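You operate a simulated robot arm through the tools that you are given. There is no shell and no other tool. Be economical: measure what you need, move in short steps, check, and stop when the job is done.

The job below is to be done with a simulated two-armed robot. You get a single attempt, and the scene is never put back.

Task
Take the white mug on the top of the round table with the microphone and put it away on the top of the counter. Then switch the red switch on. Then put one of the timber bundles from the top of the wooden jetty on the purple tray. Then count the red buoys on the top of the right table, then put as many of the grey stones from the top of the right table on the yellow tile there. Then put the white crane on the top of the right table away on the top of the left red locker. Then fetch the blue mouse from the top of the right table and set it on the top of the round table by the banner. Then take the blue steps and leave it on the green pallet. Then close the grey hatch cover. Then shut the white drawer of the teal box. Then open the left door of the left red locker, put the white tank wagon on the top of the left table away on the middle left shelf of the left red locker and shut the door again. Do these in the order given. Set down upright: white mug, white crane, blue steps.

The check looks at the end state, three seconds after you hand in, the way a careful person would. Anything else that was tipped, shoved, dropped, spilled or broken makes it a failure. Lids that push on must go on centred and level and be pressed home; caps that screw on are set level and turned clockwise until they are tight.

Robot
Two 7-joint arms with two-finger parallel grippers on one trunk, on a base that drives. Base frame: it is fixed to the floor where the robot stands at the start and does not move with it; the origin is under the middle of the robot, x ahead of it, y to its left, z up. Lengths are in m, angles in degrees, forces in N, time in s.
The left shoulder is at the start at [0.06, 0.143, 0.818], the right one opposite. With the tool pointing down near the work surface each hand reaches from about 0.3 to 0.72 m from the robot's upright axis, wherever it stands, measured 20 degrees to its own side. Places, roughly: blue mouse (6x10x3 cm) [3.5, -1.2, 0.8]; blue steps (5x4x5 cm) [3.9, -1.1, 0.8]; green pallet (7x7x2 cm) [2.9, -1.2, 0.8]; grey hatch cover [2, -4.9, 0.8]; grey stone (2x2x2 cm) [2.7, -2.2, 0.8]; left door of the left red locker [-2.5, 1.5, 0.6]; middle left shelf of the left red locker [-2.5, 1.7, 0.4]; purple tray (12x11x3 cm) [4, -1.3, 0.8]; red buoy (5x5x4 cm) [2.8, -1.8, 0.8]; red switch [0.4, -1, 0.8]; timber bundle (10x4x3 cm) [0.9, -2.2, 0.8]; top of the counter [4.3, -9.6, 0.9]; top of the left red locker [-2.2, 1.7, 1.1]; top of the round table by the banner [4.3, 0.5, 1.1]; white crane (18x7x13 cm) [2.8, -2.5, 0.8]; white drawer of the teal box [-0.4, 1.5, 1.1]; white mug (12x8x10 cm) [0.8, -0.1, 1.2]; white tank wagon [-0.5, -4, 0.75]; yellow tile [2.75, -2, 0.75]. Payload 1.57 kg a hand.
The tool frame of a hand sits at the grasp point between the pads (the TCP): z along the fingers, y along the line on which they close. The tips reach 0.03 m beyond it. Largest opening 0.11 m; finger width 0.024, thickness 0.012; the body of the gripper, 0.048 by 0.112 m, starts 0.078 m behind the TCP.
Orientation is that of the tool frame in the base frame, as [roll, pitch, yaw] about the fixed x, y, z axes, in that order (R = Rz(yaw) Ry(pitch) Rx(roll)). With the fingers straight down and closing along the base's y, the tool's x points along the base's -x, its y along +y and its z along -z.

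Tools
- The arms move only by the tool play_rows. It takes "left_targets", "right_targets" or both (then of equal length, played together; a hand with none holds still); each is a list of rows, each a list of 7 numbers: the shift along the tool's x, y, z in units of 200 mm (1.0 is 200 mm), then the turn, a rotation vector about the tool's x, y, z in units of 60 degrees (1.0 is 60 degrees), then the finger opening in m, from 0 to 0.11. In form: [[tx, ty, tz, ax, ay, az, jaw], ...]. A call has 1 to 20 rows; each row is the pose to reach, as a shift and turn from the pose commanded when the call began, along the tool's axes at that moment. A call with a number of a shift or a turn outside -1 to 1 is refused whole. Each row takes 0.2 s and may step no farther than 0.05 m and 8.6 degrees from the row before; otherwise, or with a gripper value out of range, the whole call is refused. Where a pose cannot be reached the arm comes as near as it can. A force on the tool above 40 N (or 10 N above the force at the start of the call, whichever is more), or a blocked arm, ends the call early, and 0.2 s more pass. The fingers move at their own pace (about 0.045 m/s each) and stop on an object; they squeeze with about 34 N. The grip force told is the motor's: it shows also when the fingers shut on nothing. Time passes only in rows, and 0.2 s behind the last, so rows that repeat a pose let the fingers close. The reply holds the time, the measured pose of the TCP, the force on the tool along the base axes, the opening and the grip force, in the units named above and with some noise, with the torque about the TCP (base axes, N m) and any sound that the robot's microphone picked up.
- Cameras (640 x 400 px; columns grow to the right, rows downward): "scene" is now at [0.0499, -0.057, 1.4222]; the picture's right is [-0.54, -0.84, 0.00], its down [-0.60, 0.39, -0.70] and it looks along [0.59, -0.38, -0.71] (base axes); focal length 248 px, centre (320, 200). "left" rides on the left gripper at [0.07, -0.016, -0.141] in its tool frame; the picture's right is [0.23, 0.97, 0.00], its down [-0.85, 0.20, -0.48] and it looks along [-0.47, 0.11, 0.88] (tool axes); focal length 222 px, centre (320, 200). "right" rides on the right gripper at [0.07, 0.016, -0.141] in its tool frame; the picture's right is [-0.23, 0.97, 0.00], its down [-0.86, -0.20, -0.48] and it looks along [-0.47, -0.11, 0.88] (tool axes); focal length 222 px, centre (320, 200). There is no depth. A picture from a camera that has moved, and an enlarged one, comes with that camera's place and axes in the base frame and with its lens. The place of the scene camera against the robot may be out by one fixed shift of up to 0.025 m in any direction.
- camera(camera): a new picture of that camera. It takes no simulated time.
- slide_trunk(by): slides the trunk up (or, below 0, down) by that many m; the arms and the scene camera ride with it, the base frame stays. It gives what a move gives, with no picture.
- steer(legs): drives the robot by 1 to 6 legs, each [ahead, left, turn to the left] in m, m and degrees, along the robot's own axes; the way and the turn of a leg run together, so that a leg with both is an arc; at most 1.5 m and 180 degrees a leg. The arms and the cameras ride along, it lands a little off, and it stops where it bumps. It gives what a move gives.
- turn_head(pan, tilt): turns the head with the scene camera to pan (to the left, within 86 degrees either way) and tilt (down, from -29 to 69), counted from straight ahead of the robot. It gives what a move gives.
- enlarge(camera, box): a new picture of the part [left, top, right, bottom] of that camera's present view, enlarged. It takes no simulated time.
- job_done(): hands the job in; it is judged then, once.

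Go step by step. Nothing tells you exact positions but the pictures and the camera data: compare them with the known pose of the tool, close in by small moves and look again before you grip or let go. The budget is 535 turns and 320 pictures, counting those below and the enlarged ones. Unless the task says otherwise, let go and move clear before handing in.

The tools are called by a JSON object that holds its "op" and its "data". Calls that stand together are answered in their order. play_rows: Moves the arms, as the interface text tells. Its arguments: {"type":"object","properties":{"left_targets":{"type":"array"},"right_targets":{"type":"array"}},"required":[]} The other tools are called the same way: slide_trunk (by) slides the trunk up or down; steer (legs) drives the base; turn_head (pan, tilt) turns the head that bears the scene camera; camera (camera) takes a picture; enlarge (camera, box) takes an enlarged picture of a part of a camera's view; job_done () hands the job in.

At the start:

```text
t: 0.0
left_tool_pos: [0.3137, -0.0593, 0.9996]
left_tool_rot: [-179.9, 0.0, -180.0]
left_contact_force: [-0.1, 0.1, 0.3]
left_moment: [0.0, -0.01, -0.02]
left_finger_gap: 0.1101
left_finger_force: 0.1
right_tool_pos: [0.2797, -0.4284, 1.0011]
right_tool_rot: [-179.9, 0.0, -180.0]
right_contact_force: [-0.1, -1.2, -0.3]
right_moment: [0.02, 0.01, -0.01]
right_finger_gap: 0.1098
right_finger_force: 0.1
trunk travel left (down, up): [-0.416, 0.174]
robot x, y, heading: [-0.004, -0.0054, 0.1]
head pan, tilt: [-33.0, 45.5]
```

scene: 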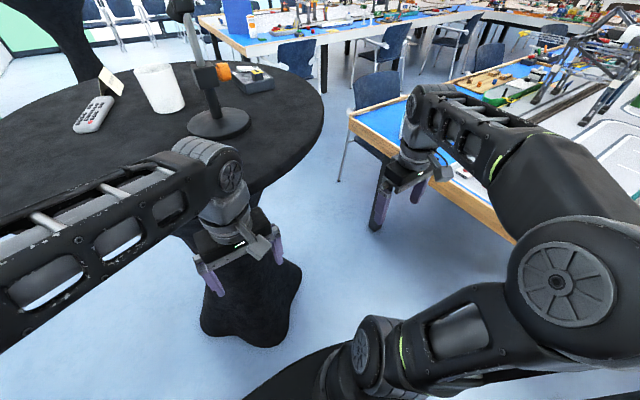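
right: 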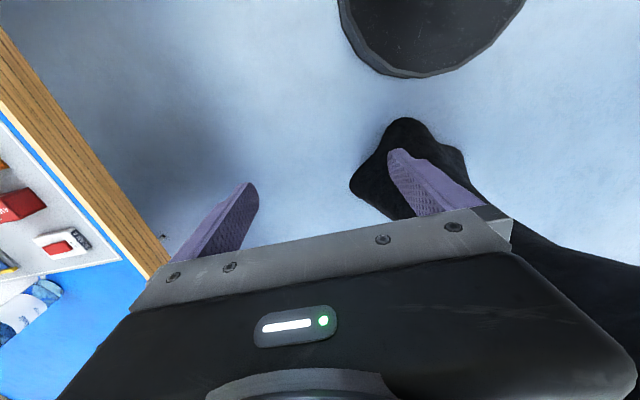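
left: 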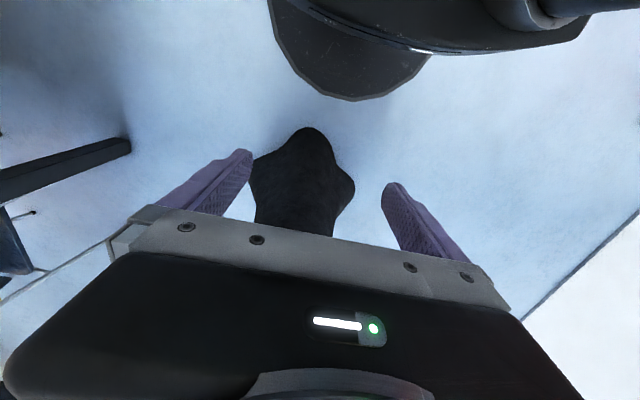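

The round table is ahead with the white mug near [0.85,-0.06]. I'll raise the trunk and look straight at it.

{"op": "slide_trunk", "data": {"by": 0.17}}

{"op": "turn_head", "data": {"pan": 0, "tilt": 30}}

{"op": "camera", "data": {"camera": "scene"}}

```text
t: 1.9
left_tool_pos: [0.3137, -0.0603, 1.1702]
left_tool_rot: [180.0, 0.0, -180.0]
left_contact_force: [-0.7, 0.0, -0.3]
left_moment: [0.0, 0.01, 0.01]
left_finger_gap: 0.11
left_finger_force: 0.1
right_tool_pos: [0.2801, -0.4297, 1.1699]
right_tool_rot: [180.0, 0.0, 179.9]
right_contact_force: [0.0, 0.5, -0.1]
right_moment: [-0.03, 0.0, 0.01]
right_finger_gap: 0.1099
right_finger_force: 0.1
trunk travel left (down, up): [-0.586, 0.004]
robot x, y, heading: [0.0007, -0.0054, -0.1]
head pan, tilt: [-33.0, 45.5]
```

```text
t: 2.9
left_tool_pos: [0.3126, -0.0599, 1.1696]
left_tool_rot: [-179.9, 0.0, -179.9]
left_contact_force: [0.9, -0.4, -0.7]
left_moment: [0.01, -0.01, 0.05]
left_finger_gap: 0.1099
left_finger_force: 0.0
right_tool_pos: [0.2797, -0.4286, 1.1695]
right_tool_rot: [-180.0, 0.0, 179.9]
right_contact_force: [-0.3, -0.4, 0.3]
right_moment: [0.02, -0.04, 0.01]
right_finger_gap: 0.11
right_finger_force: 0.1
trunk travel left (down, up): [-0.586, 0.004]
robot x, y, heading: [-0.0021, 0.001, 0.1]
head pan, tilt: [0.0, 30.0]
```

```text
316 pictures are left
camera scene: at [0.0725, -0.013, 1.6154], right [0.0, -1.0, 0.0], down [-0.5, 0.0, -0.87], along [0.87, 0.0, -0.5], focal length 248 px, centre (320, 200)
```

scene: 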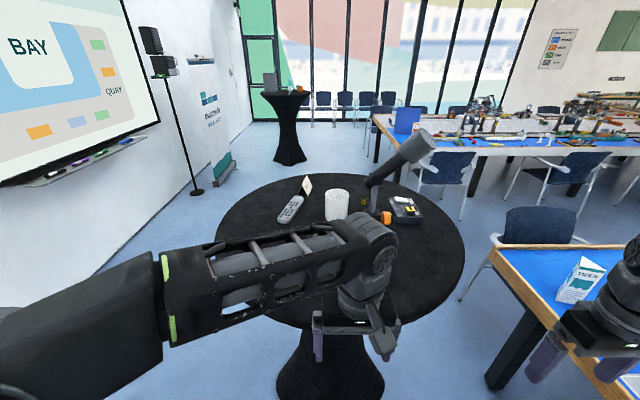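

Mug looks to be at about [0.82,-0.07]. I'll enlarge to see the handle and neighbours.

{"op": "enlarge", "data": {"camera": "scene", "box": [260, 130, 450, 250]}}

{"op": "camera", "data": {"camera": "left"}}

```text
3.33 times, centred on (355, 190) of scene
camera zoom: at [0.0725, -0.013, 1.6154], right [0.0, -1.0, 0.0], down [-0.5, 0.0, -0.87], along [0.87, 0.0, -0.5], focal length 826 px, centre (203, 233)
```

zoom: 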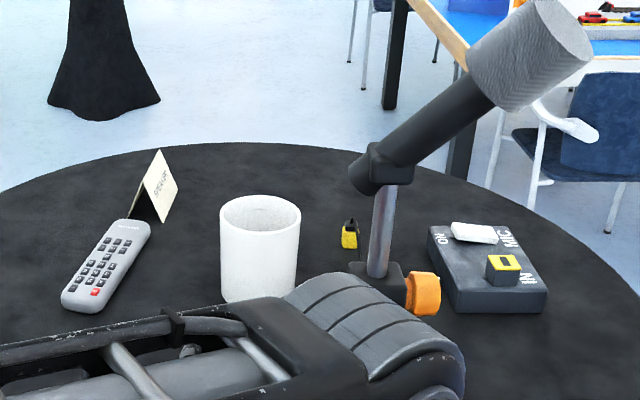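

```text
314 pictures are left
camera left: at [0.2436, -0.0754, 1.3113], right [-0.23, 0.97, 0.0], down [0.85, 0.2, 0.48], along [0.47, 0.11, -0.88], focal length 222 px, centre (320, 200)
```

left: 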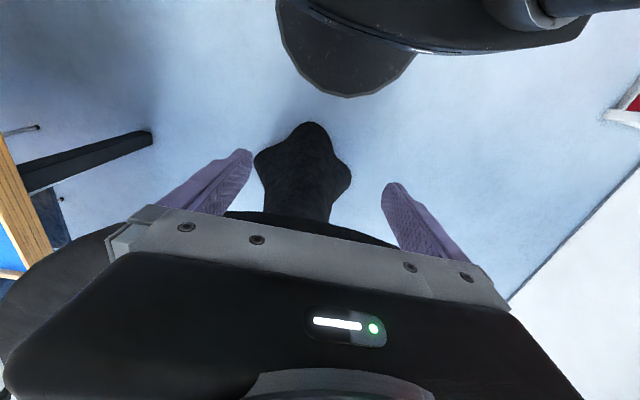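

The mug's handle appears to be behind it (away from me). I'll lift both hands over table height and drive up.

{"op": "play_rows", "data": {"left_targets": [[0, 0, -0.2, 0, 0, 0, 0.11], [0, 0, -0.4, 0, 0, 0, 0.11], [0, 0, -0.6, 0, 0, 0, 0.11], [0, 0, -0.7, 0, 0, 0, 0.11]], "right_targets": [[0, 0, -0.2, 0, 0, 0, 0.11], [0, 0, -0.4, 0, 0, 0, 0.11], [0, 0, -0.6, 0, 0, 0, 0.11], [0, 0, -0.7, 0, 0, 0, 0.11]]}}

{"op": "steer", "data": {"legs": [[0.22, 0, 0]]}}

{"op": "turn_head", "data": {"pan": 0, "tilt": 45}}

{"op": "camera", "data": {"camera": "scene"}}

{"op": "camera", "data": {"camera": "left"}}

```text
t: 3.9
left_tool_pos: [0.3133, -0.0594, 1.1798]
left_tool_rot: [179.9, -0.1, -180.0]
left_contact_force: [-0.3, 0.0, 0.8]
left_moment: [0.02, -0.05, 0.01]
left_finger_gap: 0.1099
left_finger_force: 0.0
left hand out of reach, approached as far as the arm can: row 1, 2, 3, 4
right_tool_pos: [0.2757, -0.4384, 1.1881]
right_tool_rot: [-179.9, 0.2, -180.0]
right_contact_force: [0.2, -1.3, -0.4]
right_moment: [0.03, -0.01, 0.0]
right_finger_gap: 0.1101
right_finger_force: 0.1
right hand out of reach, approached as far as the arm can: row 1, 2, 3, 4
trunk travel left (down, up): [-0.586, 0.004]
robot x, y, heading: [0.0025, -0.0033, -0.1]
head pan, tilt: [0.0, 30.0]
```

```text
t: 5.7
left_tool_pos: [0.521, -0.0628, 1.1795]
left_tool_rot: [180.0, 0.1, 179.5]
left_contact_force: [0.2, 0.3, 0.3]
left_moment: [0.0, -0.04, -0.02]
left_finger_gap: 0.11
left_finger_force: 0.0
right_tool_pos: [0.4823, -0.4403, 1.1887]
right_tool_rot: [-179.9, 0.2, 179.5]
right_contact_force: [0.4, 0.8, -0.3]
right_moment: [-0.01, -0.03, 0.0]
right_finger_gap: 0.1096
right_finger_force: 0.0
trunk travel left (down, up): [-0.586, 0.004]
robot x, y, heading: [0.2084, 0.0003, -0.3]
head pan, tilt: [0.0, 30.0]
stopped in leg 1: the robot was blocked; the commanded pose is now the measured one
```

```text
t: 6.4
left_tool_pos: [0.5242, -0.0634, 1.1792]
left_tool_rot: [180.0, -0.1, 179.6]
left_contact_force: [0.0, -0.5, -0.3]
left_moment: [0.01, 0.03, -0.04]
left_finger_gap: 0.1102
left_finger_force: 0.1
right_tool_pos: [0.4841, -0.44, 1.1873]
right_tool_rot: [180.0, 0.1, 179.5]
right_contact_force: [0.6, -0.2, -0.5]
right_moment: [0.0, 0.0, 0.03]
right_finger_gap: 0.1101
right_finger_force: 0.1
trunk travel left (down, up): [-0.586, 0.004]
robot x, y, heading: [0.2092, 0.0012, -0.6]
head pan, tilt: [0.0, 45.0]
```

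```text
313 pictures are left
camera scene: at [0.2732, -0.0135, 1.5929], right [-0.01, -1.0, 0.0], down [-0.71, 0.01, -0.71], along [0.71, -0.01, -0.71], focal length 248 px, centre (320, 200)
```

scene: 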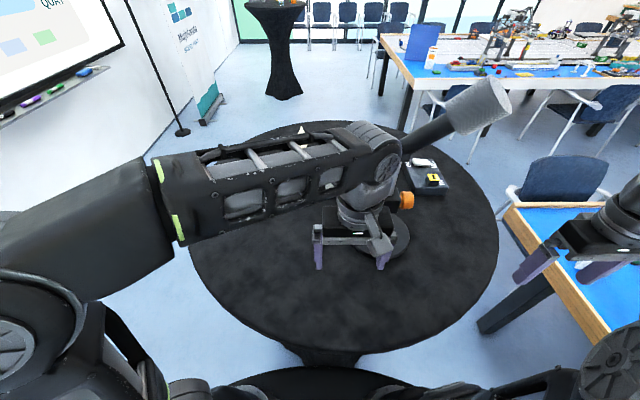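

```text
312 pictures are left
camera left: at [0.453, -0.0777, 1.3209], right [-0.22, 0.98, 0.0], down [0.86, 0.19, 0.48], along [0.47, 0.1, -0.88], focal length 222 px, centre (320, 200)
```

left: 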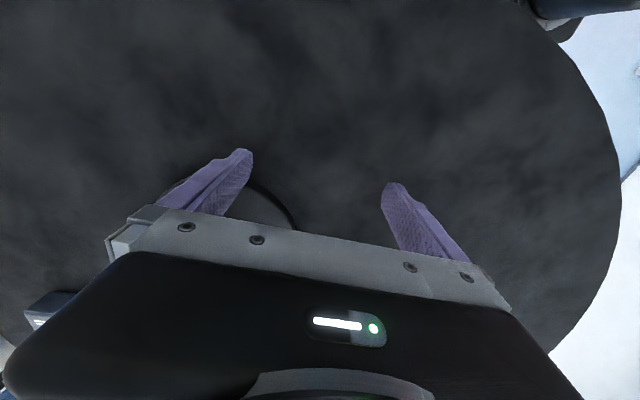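

The robot touches the table base; the mug is hidden behind the forearm. I'll tilt the left hand forward 40° and move it left to see the mug.

{"op": "play_rows", "data": {"left_targets": [[0, 0.2, 0, 0, -0.133, 0, 0.11], [0, 0.4, 0, 0, -0.267, 0, 0.11], [0, 0.6, 0, 0, -0.4, 0, 0.11], [0, 0.8, 0, 0, -0.533, 0, 0.11], [0, 1.0, 0, 0, -0.667, 0, 0.11]]}}

{"op": "camera", "data": {"camera": "scene"}}

{"op": "camera", "data": {"camera": "left"}}

```text
t: 7.6
left_tool_pos: [0.5239, 0.1376, 1.1792]
left_tool_rot: [-180.0, 40.2, 179.6]
left_contact_force: [-1.3, 0.5, 0.0]
left_moment: [-0.04, -0.02, -0.02]
left_finger_gap: 0.1095
left_finger_force: 0.0
right_tool_pos: [0.4827, -0.4392, 1.1881]
right_tool_rot: [-179.9, 0.2, 179.5]
right_contact_force: [-0.2, -0.1, 0.2]
right_moment: [-0.03, -0.02, -0.02]
right_finger_gap: 0.11
right_finger_force: 0.1
trunk travel left (down, up): [-0.586, 0.004]
robot x, y, heading: [0.2107, -0.0011, -0.8]
head pan, tilt: [0.0, 45.0]
```

```text
311 pictures are left
camera scene: at [0.2714, -0.0123, 1.593], right [-0.01, -1.0, 0.0], down [-0.71, 0.01, -0.71], along [0.71, -0.01, -0.71], focal length 248 px, centre (320, 200)
```

scene: 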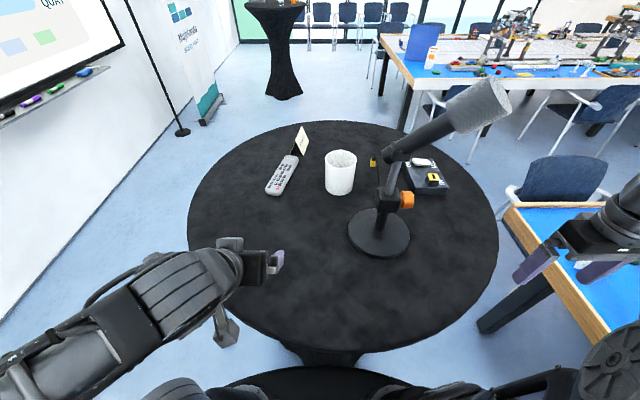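

```text
310 pictures are left
camera left: at [0.3792, 0.124, 1.243], right [-0.17, 0.98, -0.15], down [0.35, 0.2, 0.92], along [0.92, 0.1, -0.37], focal length 222 px, centre (320, 200)
```

left: 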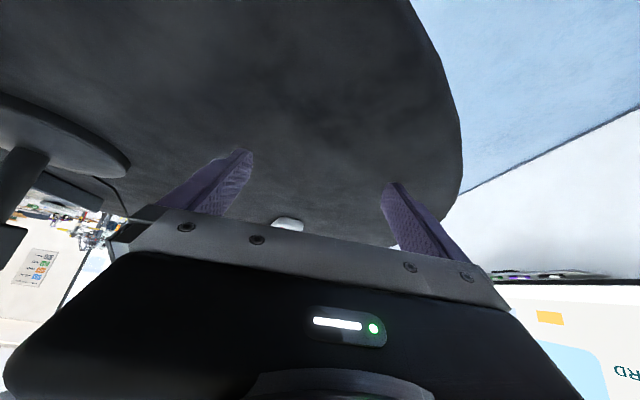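

Mug centre is about [0.80,-0.072], table top about 1.12, the mic stand is right in front of it, so I'll come in obliquely from the left with a flat tilt. First, tilt and yaw the hand.

{"op": "play_rows", "data": {"left_targets": [[0, 0, 0, 0, -0.11, 0, 0.11], [0, 0, 0, 0, -0.22, 0, 0.11], [0, 0, 0, 0, -0.33, 0, 0.11]]}}

{"op": "play_rows", "data": {"left_targets": [[0, 0, 0, 0.096, 0, 0.056, 0.11], [0, 0, 0, 0.193, 0, 0.111, 0.11], [0, 0, 0, 0.289, 0, 0.167, 0.11]]}}

```text
t: 8.4
left_tool_pos: [0.5452, 0.1131, 1.2481]
left_tool_rot: [179.9, 59.8, 179.6]
left_contact_force: [0.6, -0.2, -0.5]
left_moment: [-0.01, -0.01, -0.01]
left_finger_gap: 0.1101
left_finger_force: 0.1
left hand out of reach, approached as far as the arm can: row 1, 2, 3
right_tool_pos: [0.4832, -0.4401, 1.1874]
right_tool_rot: [180.0, 0.1, 179.6]
right_contact_force: [0.6, -0.6, 0.5]
right_moment: [-0.04, -0.05, -0.01]
right_finger_gap: 0.11
right_finger_force: 0.2
trunk travel left (down, up): [-0.586, 0.004]
robot x, y, heading: [0.2089, -0.0011, -0.5]
head pan, tilt: [0.0, 45.0]
```

```text
t: 9.2
left_tool_pos: [0.5483, 0.1135, 1.2558]
left_tool_rot: [-179.9, 59.7, 159.5]
left_contact_force: [-0.2, 0.4, 0.2]
left_moment: [-0.03, 0.02, 0.0]
left_finger_gap: 0.1101
left_finger_force: 0.1
left hand out of reach, approached as far as the arm can: row 1, 2, 3
right_tool_pos: [0.4837, -0.4399, 1.1876]
right_tool_rot: [-180.0, 0.1, 179.5]
right_contact_force: [0.0, 0.1, -0.3]
right_moment: [-0.02, 0.01, -0.04]
right_finger_gap: 0.1102
right_finger_force: 0.1
trunk travel left (down, up): [-0.586, 0.004]
robot x, y, heading: [0.2133, 0.0015, -0.6]
head pan, tilt: [0.0, 45.0]
```

The hand has drifted up while turning (joint limits). I move toward the pregrasp keeping height and check what the controller does.

{"op": "play_rows", "data": {"left_targets": [[-0.082, -0.086, 0.142, 0, 0, 0, 0.11], [-0.164, -0.173, 0.285, 0, 0, 0, 0.11], [-0.247, -0.26, 0.427, 0, 0, 0, 0.11], [-0.329, -0.346, 0.57, 0, 0, 0, 0.11]]}}

{"op": "camera", "data": {"camera": "scene"}}

{"op": "camera", "data": {"camera": "left"}}

```text
t: 10.2
left_tool_pos: [0.648, 0.0007, 1.2565]
left_tool_rot: [-179.8, 59.8, 159.7]
left_contact_force: [-0.1, 0.2, -0.4]
left_moment: [0.02, 0.03, -0.01]
left_finger_gap: 0.1098
left_finger_force: 0.1
right_tool_pos: [0.4845, -0.4418, 1.1882]
right_tool_rot: [180.0, 0.0, 179.5]
right_contact_force: [1.3, 0.7, 0.4]
right_moment: [0.04, 0.03, -0.03]
right_finger_gap: 0.1102
right_finger_force: 0.1
trunk travel left (down, up): [-0.586, 0.004]
robot x, y, heading: [0.2136, -0.0047, -0.4]
head pan, tilt: [0.0, 45.0]
```

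```text
309 pictures are left
camera scene: at [0.2741, -0.0141, 1.5928], right [-0.01, -1.0, 0.0], down [-0.71, 0.01, -0.71], along [0.71, -0.01, -0.71], focal length 248 px, centre (320, 200)
```

scene: 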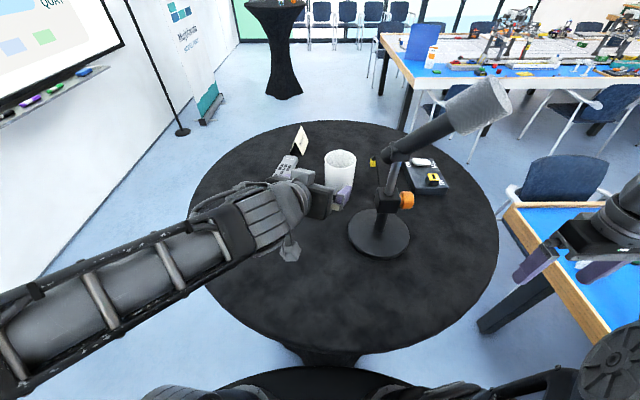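

```text
308 pictures are left
camera left: at [0.4946, 0.0408, 1.2673], right [0.23, 0.95, -0.2], down [0.09, 0.18, 0.98], along [0.97, -0.25, -0.04], focal length 222 px, centre (320, 200)
```

left: 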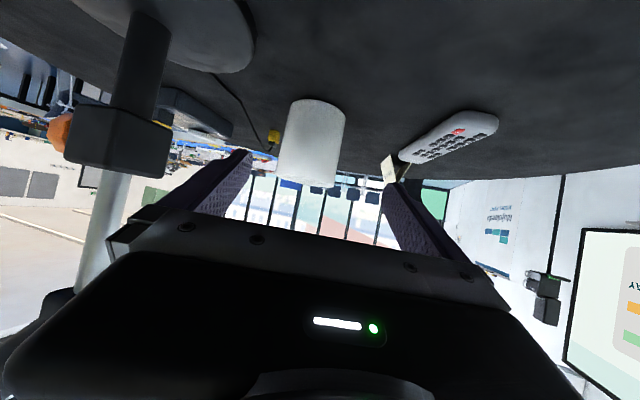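

Controller clamps its command, good. Mug is about [0.785,-0.062]; I'll lower to z≈1.185 and line up in front of it.

{"op": "play_rows", "data": {"left_targets": [[0.13, -0.029, 0.133, 0, 0, 0, 0.11], [0.259, -0.0575, 0.266, 0, 0, 0, 0.11]]}}

{"op": "camera", "data": {"camera": "left"}}

{"op": "enlarge", "data": {"camera": "scene", "box": [240, 120, 440, 245]}}

```text
t: 10.8
left_tool_pos: [0.6645, -0.0173, 1.1829]
left_tool_rot: [-179.7, 59.9, 159.7]
left_contact_force: [0.0, 0.4, 0.0]
left_moment: [0.01, 0.0, -0.01]
left_finger_gap: 0.11
left_finger_force: 0.0
right_tool_pos: [0.4832, -0.44, 1.1875]
right_tool_rot: [-179.9, 0.0, 179.6]
right_contact_force: [0.1, 0.0, -0.3]
right_moment: [-0.01, 0.01, 0.02]
right_finger_gap: 0.1098
right_finger_force: 0.0
trunk travel left (down, up): [-0.586, 0.004]
robot x, y, heading: [0.2102, 0.0016, -0.7]
head pan, tilt: [0.0, 45.0]
```

```text
307 pictures are left
camera left: at [0.5109, 0.0243, 1.1942], right [0.23, 0.95, -0.2], down [0.09, 0.18, 0.98], along [0.97, -0.25, -0.04], focal length 222 px, centre (320, 200)
```

left: 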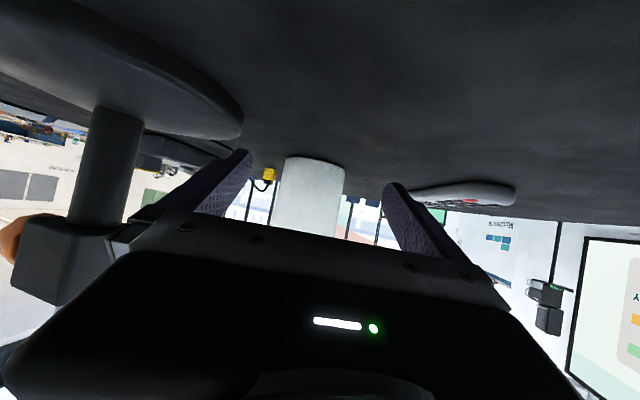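

```text
3.20 times, centred on (340, 182) of scene
camera zoom: at [0.2739, -0.0128, 1.5928], right [-0.01, -1.0, 0.0], down [-0.71, 0.01, -0.71], along [0.71, -0.01, -0.71], focal length 793 px, centre (256, 256)
```

zoom: 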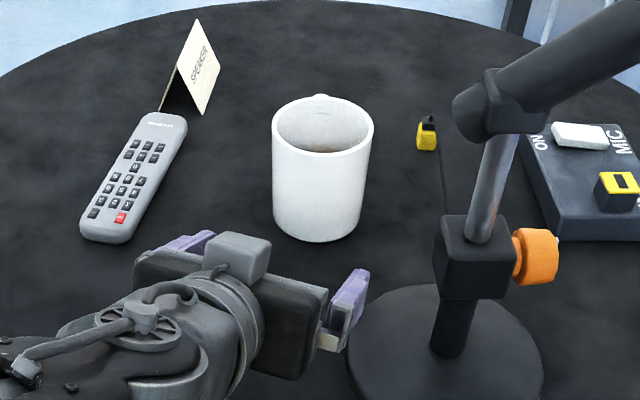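

Handle is behind the mug, and the mug is aligned with the fingers (slightly left). I advance 12.5 cm with 5 mm left correction.

{"op": "play_rows", "data": {"left_targets": [[-0.06, 0.025, 0.104, 0, 0, 0, 0.11], [-0.12, 0.025, 0.208, 0, 0, 0, 0.11], [-0.18, 0.025, 0.312, 0, 0, 0, 0.11], [-0.24, 0.025, 0.416, 0, 0, 0, 0.11], [-0.3125, 0.025, 0.541, 0, 0, 0, 0.11]]}}

{"op": "camera", "data": {"camera": "left"}}

{"op": "enlarge", "data": {"camera": "scene", "box": [240, 120, 440, 245]}}

```text
t: 12.0
left_tool_pos: [0.7824, -0.0559, 1.1845]
left_tool_rot: [-180.0, 59.8, 159.4]
left_contact_force: [0.9, -0.5, -0.1]
left_moment: [-0.01, 0.01, 0.04]
left_finger_gap: 0.1102
left_finger_force: 0.0
right_tool_pos: [0.4852, -0.4408, 1.1867]
right_tool_rot: [180.0, 0.1, 179.5]
right_contact_force: [0.7, 0.2, -0.2]
right_moment: [0.01, 0.05, 0.01]
right_finger_gap: 0.11
right_finger_force: 0.0
trunk travel left (down, up): [-0.586, 0.004]
robot x, y, heading: [0.2144, -0.0, -0.4]
head pan, tilt: [0.0, 45.0]
```

```text
305 pictures are left
camera left: at [0.6291, -0.0147, 1.1944], right [0.23, 0.95, -0.2], down [0.09, 0.18, 0.98], along [0.97, -0.25, -0.04], focal length 222 px, centre (320, 200)
```

left: 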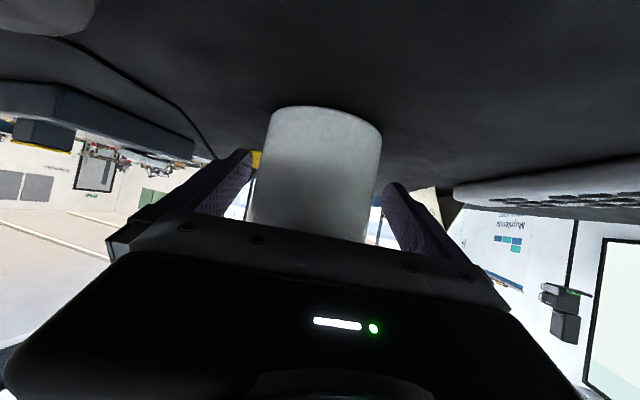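

```text
3.20 times, centred on (340, 182) of scene
camera zoom: at [0.2743, -0.0137, 1.5928], right [-0.01, -1.0, 0.0], down [-0.71, 0.01, -0.71], along [0.71, -0.01, -0.71], focal length 793 px, centre (256, 256)
```

zoom: 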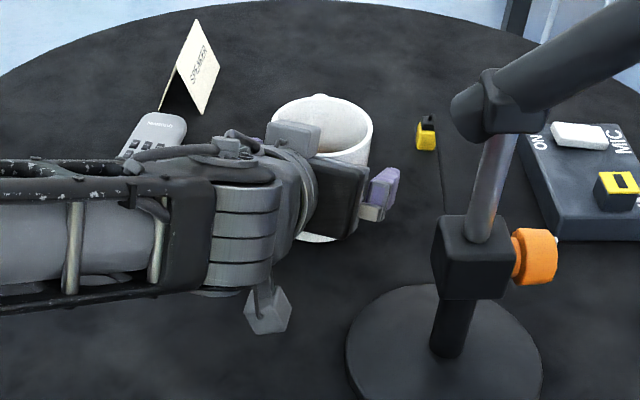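

The mug is between the fingers, centred. I close the grip.

{"op": "play_rows", "data": {"left_targets": [[0, 0, 0, 0, 0, 0, 0.08], [0, 0, 0, 0, 0, 0, 0.06], [0, 0, 0, 0, 0, 0, 0.06], [0, 0, 0, 0, 0, 0, 0.06], [0, 0, 0, 0, 0, 0, 0.06]]}}

```text
t: 13.2
left_tool_pos: [0.7815, -0.0556, 1.1828]
left_tool_rot: [-179.9, 59.7, 159.6]
left_contact_force: [-0.4, -1.8, 0.2]
left_moment: [0.02, 0.02, 0.03]
left_finger_gap: 0.0777
left_finger_force: 33.4
right_tool_pos: [0.4835, -0.4398, 1.1876]
right_tool_rot: [180.0, 0.1, 179.5]
right_contact_force: [0.0, 0.2, -0.2]
right_moment: [0.01, -0.05, -0.02]
right_finger_gap: 0.1099
right_finger_force: 0.1
trunk travel left (down, up): [-0.586, 0.004]
robot x, y, heading: [0.2086, -0.0029, -0.3]
head pan, tilt: [0.0, 45.0]
```

Gripped. Lift 6 cm and pull back along the approach direction.

{"op": "play_rows", "data": {"left_targets": [[-0.11, 0, -0.06, 0, 0, 0, 0.05], [-0.22, 0, -0.125, 0, 0, 0, 0.05], [-0.28, 0, -0.16, 0, 0, 0, 0.05]]}}

{"op": "play_rows", "data": {"left_targets": [[0.06, 0, -0.104, 0, 0, 0, 0.05], [0.12, 0, -0.208, 0, 0, 0, 0.05], [0.18, 0, -0.312, 0, 0, 0, 0.05], [0.24, 0, -0.416, 0, 0, 0, 0.05], [0.3, 0, -0.52, 0, 0, 0, 0.05]]}}

{"op": "camera", "data": {"camera": "scene"}}

```text
t: 14.0
left_tool_pos: [0.7809, -0.0541, 1.2487]
left_tool_rot: [-179.9, 59.7, 159.6]
left_contact_force: [0.1, 1.3, -4.3]
left_moment: [-0.03, -0.03, 0.01]
left_finger_gap: 0.079
left_finger_force: 28.6
right_tool_pos: [0.4835, -0.4397, 1.1874]
right_tool_rot: [-180.0, 0.2, 179.4]
right_contact_force: [1.0, -0.4, 0.6]
right_moment: [0.0, -0.03, -0.01]
right_finger_gap: 0.1101
right_finger_force: 0.0
trunk travel left (down, up): [-0.586, 0.004]
robot x, y, heading: [0.2131, -0.0003, -0.5]
head pan, tilt: [0.0, 45.0]
```

```text
t: 15.2
left_tool_pos: [0.6695, -0.0152, 1.2487]
left_tool_rot: [-179.8, 60.0, 159.7]
left_contact_force: [-0.7, 0.4, -4.0]
left_moment: [-0.02, -0.02, 0.0]
left_finger_gap: 0.0792
left_finger_force: 34.3
right_tool_pos: [0.483, -0.4407, 1.1877]
right_tool_rot: [-179.8, 0.1, 179.4]
right_contact_force: [0.0, -0.9, 0.8]
right_moment: [-0.04, -0.04, 0.01]
right_finger_gap: 0.1102
right_finger_force: 0.0
trunk travel left (down, up): [-0.586, 0.004]
robot x, y, heading: [0.209, -0.0034, -0.2]
head pan, tilt: [0.0, 45.0]
```

```text
303 pictures are left
camera scene: at [0.2722, -0.0131, 1.5929], right [-0.01, -1.0, 0.0], down [-0.71, 0.01, -0.71], along [0.71, -0.01, -0.71], focal length 248 px, centre (320, 200)
```

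scene: 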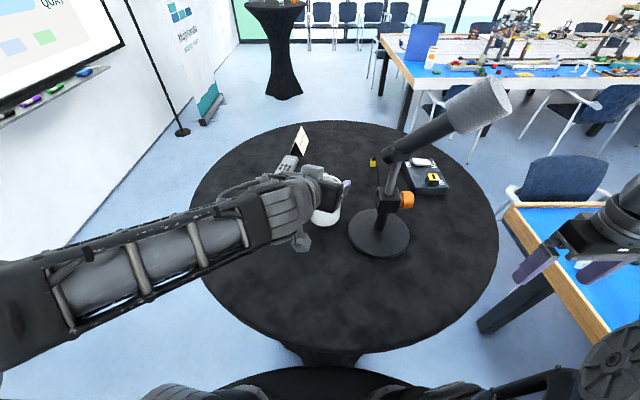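

Mug is held. I back off from the table and look around to plan a route to the counter.

{"op": "steer", "data": {"legs": [[-0.3, 0, 0]]}}

{"op": "turn_head", "data": {"pan": -45, "tilt": 15}}

{"op": "camera", "data": {"camera": "scene"}}

{"op": "turn_head", "data": {"pan": -86, "tilt": 15}}

{"op": "camera", "data": {"camera": "scene"}}

{"op": "turn_head", "data": {"pan": 70, "tilt": 15}}

{"op": "camera", "data": {"camera": "scene"}}

```text
t: 17.3
left_tool_pos: [0.3709, -0.0155, 1.2489]
left_tool_rot: [-179.9, 59.9, 159.4]
left_contact_force: [-0.9, 0.1, -5.1]
left_moment: [0.01, -0.01, -0.01]
left_finger_gap: 0.0792
left_finger_force: 33.9
right_tool_pos: [0.1835, -0.4394, 1.1864]
right_tool_rot: [-179.9, 0.0, 179.1]
right_contact_force: [-0.5, -0.6, 0.4]
right_moment: [0.02, -0.05, 0.0]
right_finger_gap: 0.1097
right_finger_force: 0.0
trunk travel left (down, up): [-0.586, 0.004]
robot x, y, heading: [-0.0825, 0.004, -0.6]
head pan, tilt: [0.0, 45.0]
```

```text
t: 18.4
left_tool_pos: [0.3719, -0.0145, 1.2477]
left_tool_rot: [-179.8, 59.7, 159.5]
left_contact_force: [-0.2, 0.3, -4.5]
left_moment: [0.01, 0.0, -0.03]
left_finger_gap: 0.079
left_finger_force: 34.1
right_tool_pos: [0.1843, -0.437, 1.1866]
right_tool_rot: [179.9, 0.1, 179.2]
right_contact_force: [0.0, 0.4, -0.6]
right_moment: [0.01, -0.01, -0.01]
right_finger_gap: 0.1098
right_finger_force: 0.0
trunk travel left (down, up): [-0.586, 0.004]
robot x, y, heading: [-0.0869, 0.0012, -0.8]
head pan, tilt: [-45.0, 15.0]
```

```text
302 pictures are left
camera scene: at [-0.0399, -0.0762, 1.6396], right [-0.72, -0.7, 0.0], down [-0.18, 0.19, -0.97], along [0.67, -0.69, -0.26], focal length 248 px, centre (320, 200)
```

scene: 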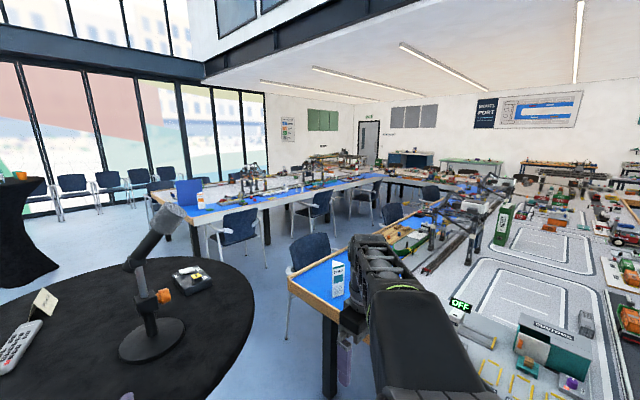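

```text
t: 19.5
left_tool_pos: [0.3723, -0.0133, 1.2482]
left_tool_rot: [-179.9, 59.8, 159.4]
left_contact_force: [0.0, 0.9, -4.2]
left_moment: [0.02, -0.01, 0.01]
left_finger_gap: 0.0792
left_finger_force: 34.0
right_tool_pos: [0.1849, -0.439, 1.1885]
right_tool_rot: [-179.9, 0.1, 179.2]
right_contact_force: [0.1, 0.3, -0.1]
right_moment: [0.02, -0.01, 0.0]
right_finger_gap: 0.11
right_finger_force: 0.1
trunk travel left (down, up): [-0.586, 0.004]
robot x, y, heading: [-0.086, 0.0032, -1.0]
head pan, tilt: [-85.9, 15.0]
```

```text
301 pictures are left
camera scene: at [-0.0998, -0.1025, 1.6397], right [-1.0, -0.06, 0.0], down [-0.02, 0.26, -0.97], along [0.06, -0.96, -0.26], focal length 248 px, centre (320, 200)
```

scene: 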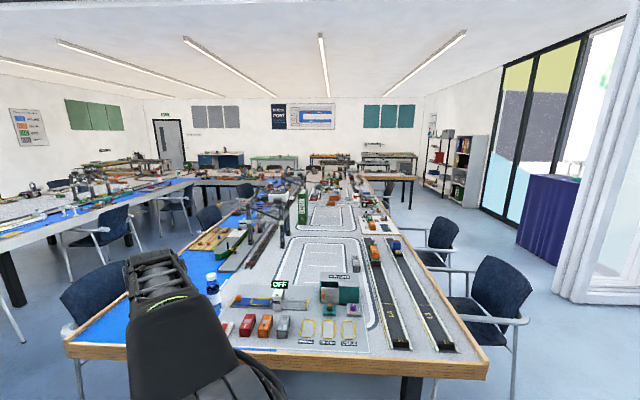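

```text
t: 21.9
left_tool_pos: [0.3721, -0.0133, 1.2484]
left_tool_rot: [-179.9, 59.8, 159.4]
left_contact_force: [0.2, 0.2, -3.8]
left_moment: [0.0, 0.02, 0.01]
left_finger_gap: 0.0789
left_finger_force: 33.8
right_tool_pos: [0.1831, -0.4384, 1.1874]
right_tool_rot: [179.9, 0.1, 179.2]
right_contact_force: [0.1, -0.3, 1.1]
right_moment: [0.02, 0.01, -0.03]
right_finger_gap: 0.1104
right_finger_force: 0.1
trunk travel left (down, up): [-0.586, 0.004]
robot x, y, heading: [-0.0852, -0.0005, -0.9]
head pan, tilt: [70.0, 15.0]
```

```text
300 pictures are left
camera scene: at [-0.0721, 0.078, 1.6397], right [0.93, -0.36, 0.0], down [-0.09, -0.24, -0.97], along [0.34, 0.9, -0.26], focal length 248 px, centre (320, 200)
```

scene: 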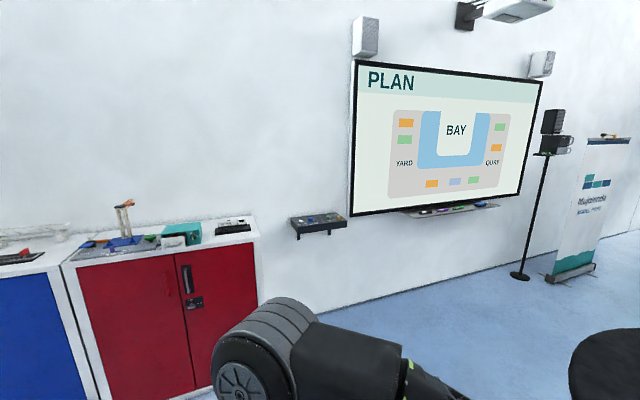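

I look closer at the far end and the west aisle.

{"op": "turn_head", "data": {"pan": -86, "tilt": 8}}

{"op": "enlarge", "data": {"camera": "scene", "box": [120, 100, 440, 300]}}

{"op": "enlarge", "data": {"camera": "scene", "box": [320, 100, 640, 300]}}

```text
t: 24.3
left_tool_pos: [0.3726, -0.0127, 1.2499]
left_tool_rot: [-180.0, 59.8, 159.4]
left_contact_force: [-0.3, -0.8, -4.4]
left_moment: [0.02, -0.04, 0.01]
left_finger_gap: 0.0789
left_finger_force: 34.3
right_tool_pos: [0.1853, -0.4391, 1.189]
right_tool_rot: [180.0, 0.1, 179.3]
right_contact_force: [0.0, -0.6, -0.4]
right_moment: [0.03, 0.01, -0.02]
right_finger_gap: 0.1101
right_finger_force: 0.1
trunk travel left (down, up): [-0.586, 0.004]
robot x, y, heading: [-0.0868, 0.005, -0.8]
head pan, tilt: [-85.9, 8.0]
```

```text
2.00 times, centred on (280, 200) of scene
camera zoom: at [-0.0999, -0.1017, 1.651], right [-1.0, -0.06, 0.0], down [-0.01, 0.14, -0.99], along [0.06, -0.99, -0.14], focal length 495 px, centre (400, 200)
```

zoom: 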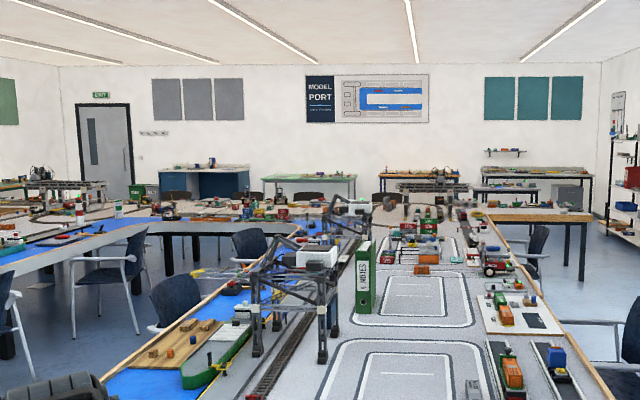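

```text
2.00 times, centred on (480, 200) of scene
camera zoom: at [-0.0999, -0.1017, 1.651], right [-1.0, -0.06, 0.0], down [-0.01, 0.14, -0.99], along [0.06, -0.99, -0.14], focal length 495 px, centre (0, 200)
```

zoom: 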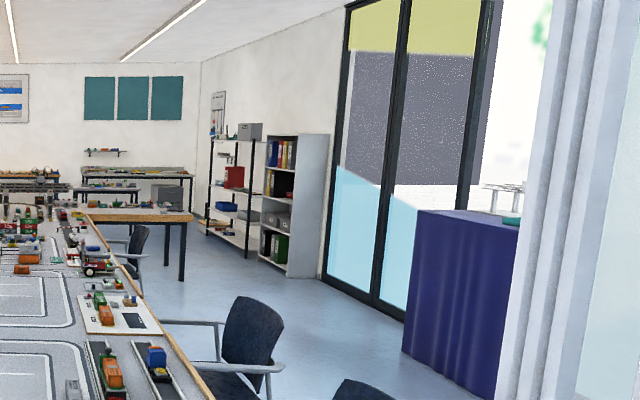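

The blue counter is in the far right; the wide way is east past the banner table and along the windows. I tuck the right hand, sidestep left around the round table and go ahead.

{"op": "play_rows", "data": {"right_targets": [[0, 0.2, 0, 0, 0, 0, 0.06], [0, 0.4, 0, 0, 0, 0, 0.03], [0, 0.6, 0, 0, 0, 0, 0.0], [0, 0.75, 0, 0, 0, 0, 0.0]]}}

{"op": "turn_head", "data": {"pan": 0, "tilt": 15}}

{"op": "steer", "data": {"legs": [[0, 0.92, 0], [1.5, 0, 0], [0.5, 0, 0]]}}

{"op": "camera", "data": {"camera": "scene"}}

```text
t: 25.3
left_tool_pos: [0.3722, -0.0137, 1.2477]
left_tool_rot: [-179.8, 59.7, 159.4]
left_contact_force: [-0.1, 0.5, -5.1]
left_moment: [-0.06, -0.03, -0.03]
left_finger_gap: 0.0789
left_finger_force: 34.1
right_tool_pos: [0.1967, -0.3073, 1.1735]
right_tool_rot: [179.9, 0.1, 179.2]
right_contact_force: [-0.2, 1.1, 0.4]
right_moment: [0.05, 0.0, 0.01]
right_finger_gap: 0.0256
right_finger_force: 0.3
right hand out of reach, approached as far as the arm can: row 1, 2, 3, 4
trunk travel left (down, up): [-0.586, 0.004]
robot x, y, heading: [-0.0889, 0.0058, -0.8]
head pan, tilt: [-85.9, 8.0]
```

```text
t: 26.9
left_tool_pos: [0.3719, -0.014, 1.2483]
left_tool_rot: [-179.8, 59.8, 159.5]
left_contact_force: [-0.2, 0.5, -4.6]
left_moment: [0.04, -0.01, 0.02]
left_finger_gap: 0.0792
left_finger_force: 34.1
right_tool_pos: [0.1965, -0.3074, 1.1746]
right_tool_rot: [180.0, 0.2, 179.2]
right_contact_force: [-0.3, 0.6, 0.1]
right_moment: [0.01, -0.02, 0.01]
right_finger_gap: 0.0
right_finger_force: 21.0
trunk travel left (down, up): [-0.586, 0.004]
robot x, y, heading: [-0.0875, 0.0024, -0.8]
head pan, tilt: [0.0, 15.0]
```

```text
t: 41.4
left_tool_pos: [2.3927, 0.9862, 1.248]
left_tool_rot: [-179.8, 59.8, 162.4]
left_contact_force: [0.1, 0.6, -4.2]
left_moment: [0.01, 0.0, 0.01]
left_finger_gap: 0.0795
left_finger_force: 34.0
right_tool_pos: [2.2325, 0.6847, 1.1753]
right_tool_rot: [-180.0, 0.1, -177.8]
right_contact_force: [0.8, 0.3, 1.1]
right_moment: [-0.01, 0.03, 0.01]
right_finger_gap: 0.0001
right_finger_force: 20.8
trunk travel left (down, up): [-0.586, 0.004]
robot x, y, heading: [1.9331, 0.9747, 2.2]
head pan, tilt: [0.0, 15.0]
```

```text
297 pictures are left
camera scene: at [2.0093, 0.9688, 1.6396], right [0.04, -1.0, 0.0], down [-0.26, -0.01, -0.97], along [0.96, 0.04, -0.26], focal length 248 px, centre (320, 200)
```

scene: 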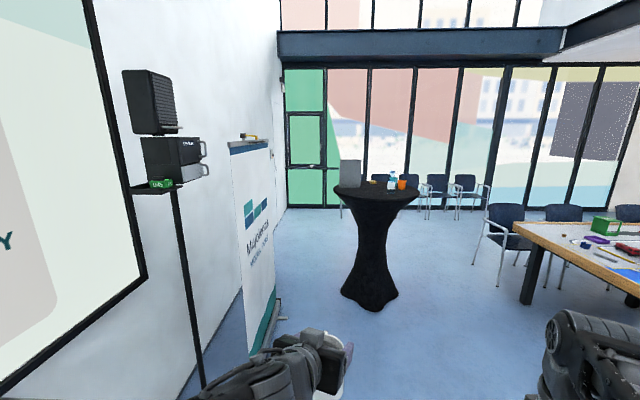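

Clear gap between banner table and the chair at the right table's end is ~0.85 m. I turn to face -y and slip through sideways.

{"op": "steer", "data": {"legs": [[0, 0, -92], [1.0, 0.6, 0], [0.28, 0.4, 0]]}}

{"op": "turn_head", "data": {"pan": 70, "tilt": 25}}

{"op": "camera", "data": {"camera": "scene"}}

{"op": "turn_head", "data": {"pan": 0, "tilt": 35}}

{"op": "camera", "data": {"camera": "scene"}}

```text
t: 53.7
left_tool_pos: [2.8727, -0.7727, 1.2483]
left_tool_rot: [-179.8, 59.8, 68.9]
left_contact_force: [0.4, -0.8, -4.8]
left_moment: [-0.02, 0.04, -0.05]
left_finger_gap: 0.0793
left_finger_force: 33.8
right_tool_pos: [2.5814, -0.5949, 1.1747]
right_tool_rot: [-179.9, 0.1, 88.6]
right_contact_force: [0.2, 0.4, 0.6]
right_moment: [0.04, 0.04, 0.01]
right_finger_gap: 0.0
right_finger_force: 20.9
trunk travel left (down, up): [-0.586, 0.004]
robot x, y, heading: [2.8931, -0.3123, -91.5]
head pan, tilt: [0.0, 15.0]
```

```text
t: 55.1
left_tool_pos: [2.8728, -0.7738, 1.2481]
left_tool_rot: [-179.8, 59.7, 68.8]
left_contact_force: [-0.4, 0.2, -5.0]
left_moment: [-0.01, 0.0, -0.01]
left_finger_gap: 0.0793
left_finger_force: 34.5
right_tool_pos: [2.5799, -0.5948, 1.1749]
right_tool_rot: [180.0, 0.2, 88.5]
right_contact_force: [0.1, 1.0, -0.3]
right_moment: [-0.01, 0.01, -0.01]
right_finger_gap: 0.0
right_finger_force: 21.4
trunk travel left (down, up): [-0.586, 0.004]
robot x, y, heading: [2.8978, -0.3147, -91.6]
head pan, tilt: [70.0, 25.0]
```

```text
296 pictures are left
camera scene: at [2.9929, -0.3309, 1.6234], right [-0.37, -0.93, 0.0], down [-0.39, 0.16, -0.91], along [0.84, -0.33, -0.42], focal length 248 px, centre (320, 200)
```

scene: 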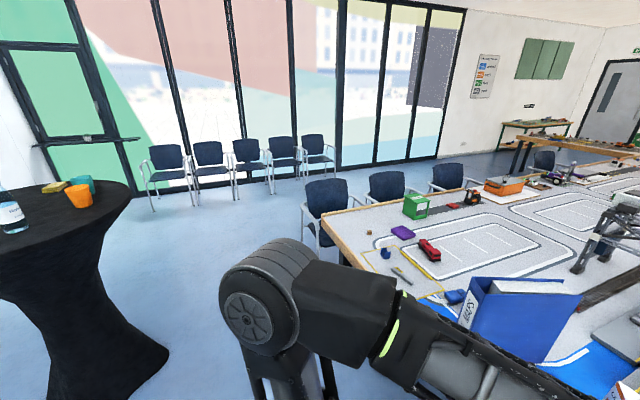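

```text
t: 56.5
left_tool_pos: [2.8725, -0.774, 1.2491]
left_tool_rot: [-179.8, 59.8, 68.7]
left_contact_force: [0.2, -1.2, -3.9]
left_moment: [-0.02, 0.01, -0.03]
left_finger_gap: 0.0792
left_finger_force: 33.8
right_tool_pos: [2.5803, -0.5928, 1.1755]
right_tool_rot: [-180.0, 0.1, 88.5]
right_contact_force: [-0.7, -0.2, 0.0]
right_moment: [0.01, -0.01, -0.01]
right_finger_gap: 0.0002
right_finger_force: 21.4
trunk travel left (down, up): [-0.586, 0.004]
robot x, y, heading: [2.8949, -0.315, -91.5]
head pan, tilt: [0.0, 35.0]
```

```text
295 pictures are left
camera scene: at [2.905, -0.3851, 1.6077], right [-1.0, 0.02, 0.0], down [0.01, 0.57, -0.82], along [-0.02, -0.82, -0.57], focal length 248 px, centre (320, 200)
```

scene: 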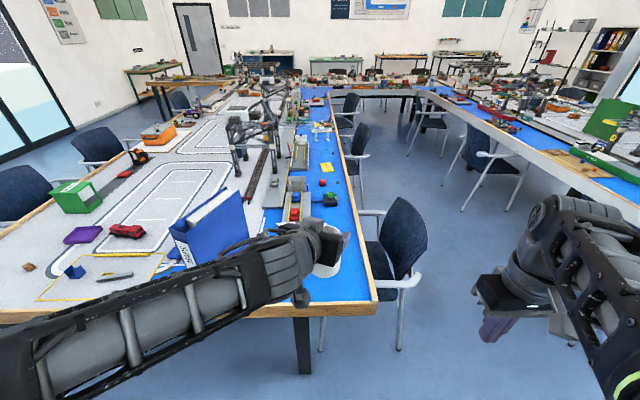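

Way is clear; strafe east past the banner table.

{"op": "steer", "data": {"legs": [[-0.02, 1.5, 0], [-0.04, 1.4, 0]]}}

{"op": "turn_head", "data": {"pan": 0, "tilt": 12}}

{"op": "camera", "data": {"camera": "scene"}}

```text
refused: leg 1 is longer than a leg can be; nothing moved
```

```text
t: 57.4
left_tool_pos: [2.8718, -0.7748, 1.2485]
left_tool_rot: [-179.8, 59.9, 68.6]
left_contact_force: [0.8, 1.0, -4.3]
left_moment: [-0.03, 0.03, -0.02]
left_finger_gap: 0.079
left_finger_force: 33.8
right_tool_pos: [2.5806, -0.5937, 1.1755]
right_tool_rot: [-179.9, 0.0, 88.5]
right_contact_force: [-1.8, -0.3, -0.5]
right_moment: [-0.04, -0.02, 0.02]
right_finger_gap: 0.0001
right_finger_force: 21.4
trunk travel left (down, up): [-0.586, 0.004]
robot x, y, heading: [2.8937, -0.3149, -91.8]
head pan, tilt: [0.0, 12.0]
```

```text
294 pictures are left
camera scene: at [2.9048, -0.3903, 1.6445], right [-1.0, 0.03, 0.0], down [0.01, 0.21, -0.98], along [-0.03, -0.98, -0.21], focal length 248 px, centre (320, 200)
```

scene: 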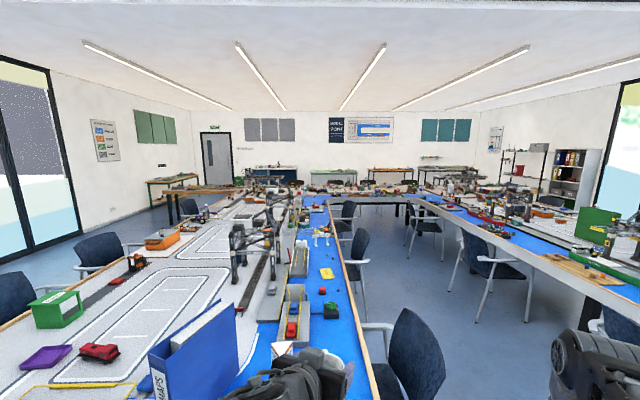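

{"op": "steer", "data": {"legs": [[-0.02, 1.45, 0], [-0.04, 1.4, 0]]}}

{"op": "camera", "data": {"camera": "scene"}}

```text
t: 71.2
left_tool_pos: [5.7311, -0.7673, 1.2493]
left_tool_rot: [-179.9, 59.8, 69.3]
left_contact_force: [0.7, -0.2, -3.9]
left_moment: [-0.01, 0.0, -0.02]
left_finger_gap: 0.0791
left_finger_force: 34.5
right_tool_pos: [5.4368, -0.5899, 1.1749]
right_tool_rot: [-180.0, 0.1, 89.0]
right_contact_force: [0.2, -0.2, 0.5]
right_moment: [0.01, 0.04, 0.03]
right_finger_gap: 0.0
right_finger_force: 21.3
trunk travel left (down, up): [-0.586, 0.004]
robot x, y, heading: [5.7464, -0.3049, -91.2]
head pan, tilt: [0.0, 12.0]
```

```text
293 pictures are left
camera scene: at [5.7601, -0.383, 1.6445], right [-1.0, 0.02, 0.0], down [0.0, 0.21, -0.98], along [-0.02, -0.98, -0.21], focal length 248 px, centre (320, 200)
```

scene: 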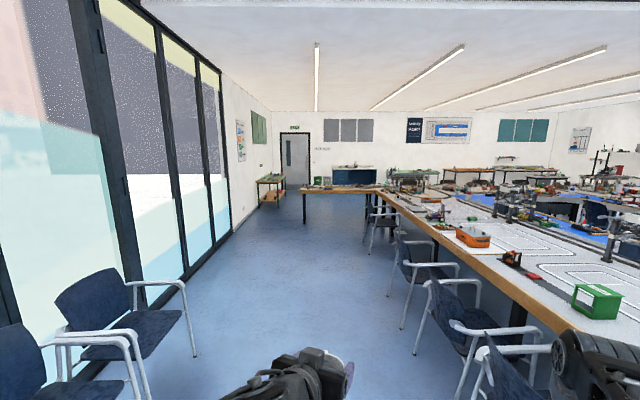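

Clear lane south between chairs. Drive, shifting left to pass the brown table end (x≈6.0).

{"op": "steer", "data": {"legs": [[1.45, 0.03, 0], [1.4, 0.03, 0], [1.1, 0.72, 0], [0.6, 0.01, 0]]}}

{"op": "camera", "data": {"camera": "scene"}}

```text
t: 94.2
left_tool_pos: [6.2931, -5.366, 1.2482]
left_tool_rot: [-179.8, 59.8, 68.4]
left_contact_force: [0.3, 0.1, -4.7]
left_moment: [-0.02, 0.01, -0.03]
left_finger_gap: 0.0791
left_finger_force: 33.6
right_tool_pos: [6.0012, -5.1845, 1.1758]
right_tool_rot: [180.0, 0.1, 88.2]
right_contact_force: [0.3, 0.5, 0.3]
right_moment: [0.01, 0.02, 0.03]
right_finger_gap: 0.0
right_finger_force: 21.3
trunk travel left (down, up): [-0.586, 0.004]
robot x, y, heading: [6.3184, -4.9073, -91.8]
head pan, tilt: [0.0, 12.0]
```

```text
292 pictures are left
camera scene: at [6.3278, -4.9836, 1.6445], right [-1.0, 0.03, 0.0], down [0.01, 0.21, -0.98], along [-0.03, -0.98, -0.21], focal length 248 px, centre (320, 200)
```

scene: 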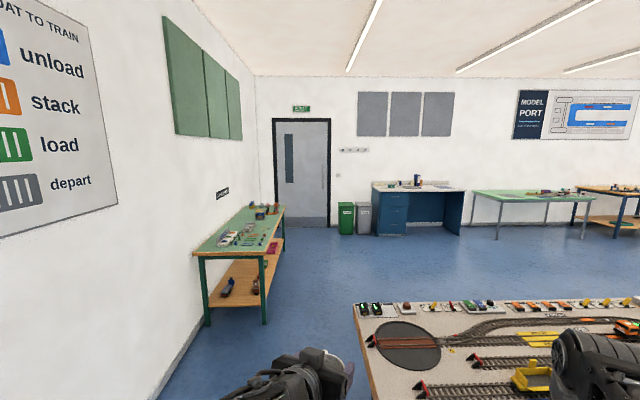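

I need to thread between the train table end (x≈6.06) and the green wall table; move slightly left, ahead, then diagonally right.

{"op": "steer", "data": {"legs": [[0, 0.17, 0], [1.4, 0.03, 0], [0.65, -0.5, 0]]}}

{"op": "turn_head", "data": {"pan": -15, "tilt": 20}}

{"op": "camera", "data": {"camera": "scene"}}

```text
t: 106.2
left_tool_pos: [5.9383, -7.4071, 1.2472]
left_tool_rot: [-179.8, 59.8, 67.7]
left_contact_force: [-0.2, 0.6, -4.9]
left_moment: [-0.02, -0.01, -0.03]
left_finger_gap: 0.0789
left_finger_force: 34.2
right_tool_pos: [5.6486, -7.2238, 1.1744]
right_tool_rot: [-180.0, 0.1, 87.5]
right_contact_force: [0.1, 0.3, 0.2]
right_moment: [0.03, 0.0, 0.01]
right_finger_gap: 0.0
right_finger_force: 21.0
trunk travel left (down, up): [-0.586, 0.004]
robot x, y, heading: [5.9699, -6.9473, -92.5]
head pan, tilt: [0.0, 12.0]
```

```text
t: 107.0
left_tool_pos: [5.9379, -7.4087, 1.2492]
left_tool_rot: [-179.7, 59.7, 67.8]
left_contact_force: [0.1, 0.1, -4.2]
left_moment: [-0.01, -0.03, -0.03]
left_finger_gap: 0.0791
left_finger_force: 34.2
right_tool_pos: [5.6492, -7.2245, 1.1745]
right_tool_rot: [-180.0, 0.1, 87.5]
right_contact_force: [-0.6, -0.4, -0.1]
right_moment: [0.02, 0.0, -0.02]
right_finger_gap: 0.0
right_finger_force: 21.0
trunk travel left (down, up): [-0.586, 0.004]
robot x, y, heading: [5.969, -6.9509, -92.4]
head pan, tilt: [-15.0, 20.0]
```

```text
291 pictures are left
camera scene: at [5.9532, -7.021, 1.6315], right [-0.95, 0.3, 0.0], down [0.1, 0.33, -0.94], along [-0.28, -0.9, -0.34], focal length 248 px, centre (320, 200)
```

scene: 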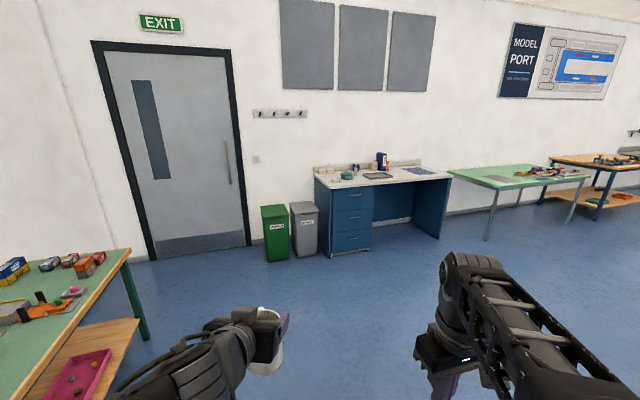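

Counter front edge is at y≈-9.24, x 3.7–5.15. Drive diagonally to in front of it.

{"op": "steer", "data": {"legs": [[0.8, -0.75, 0], [0.75, -0.75, 2]]}}

{"op": "turn_head", "data": {"pan": 0, "tilt": 35}}

{"op": "camera", "data": {"camera": "scene"}}

```text
t: 117.6
left_tool_pos: [4.4276, -8.9185, 1.249]
left_tool_rot: [-179.9, 59.8, 70.8]
left_contact_force: [0.1, -1.2, -4.5]
left_moment: [-0.02, -0.01, -0.01]
left_finger_gap: 0.0788
left_finger_force: 33.9
right_tool_pos: [4.1285, -8.7512, 1.1758]
right_tool_rot: [180.0, 0.2, 90.6]
right_contact_force: [0.2, -1.1, -0.1]
right_moment: [0.02, -0.01, -0.03]
right_finger_gap: 0.0
right_finger_force: 20.9
trunk travel left (down, up): [-0.586, 0.004]
robot x, y, heading: [4.4316, -8.4622, -89.4]
head pan, tilt: [-15.0, 20.0]
```

```text
t: 118.4
left_tool_pos: [4.4276, -8.9187, 1.2473]
left_tool_rot: [-179.8, 59.8, 70.8]
left_contact_force: [0.6, 0.5, -4.6]
left_moment: [-0.01, -0.02, -0.01]
left_finger_gap: 0.0791
left_finger_force: 34.5
right_tool_pos: [4.1303, -8.7498, 1.1752]
right_tool_rot: [180.0, 0.1, 90.6]
right_contact_force: [0.0, -0.4, 0.9]
right_moment: [0.0, 0.02, 0.02]
right_finger_gap: 0.0
right_finger_force: 21.3
trunk travel left (down, up): [-0.586, 0.004]
robot x, y, heading: [4.43, -8.4557, -89.4]
head pan, tilt: [0.0, 35.0]
```

```text
290 pictures are left
camera scene: at [4.4458, -8.5298, 1.6077], right [-1.0, -0.01, 0.0], down [-0.01, 0.57, -0.82], along [0.01, -0.82, -0.57], focal length 248 px, centre (320, 200)
```

scene: 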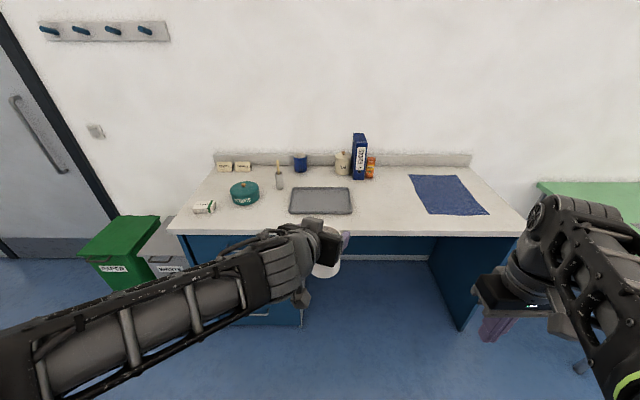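

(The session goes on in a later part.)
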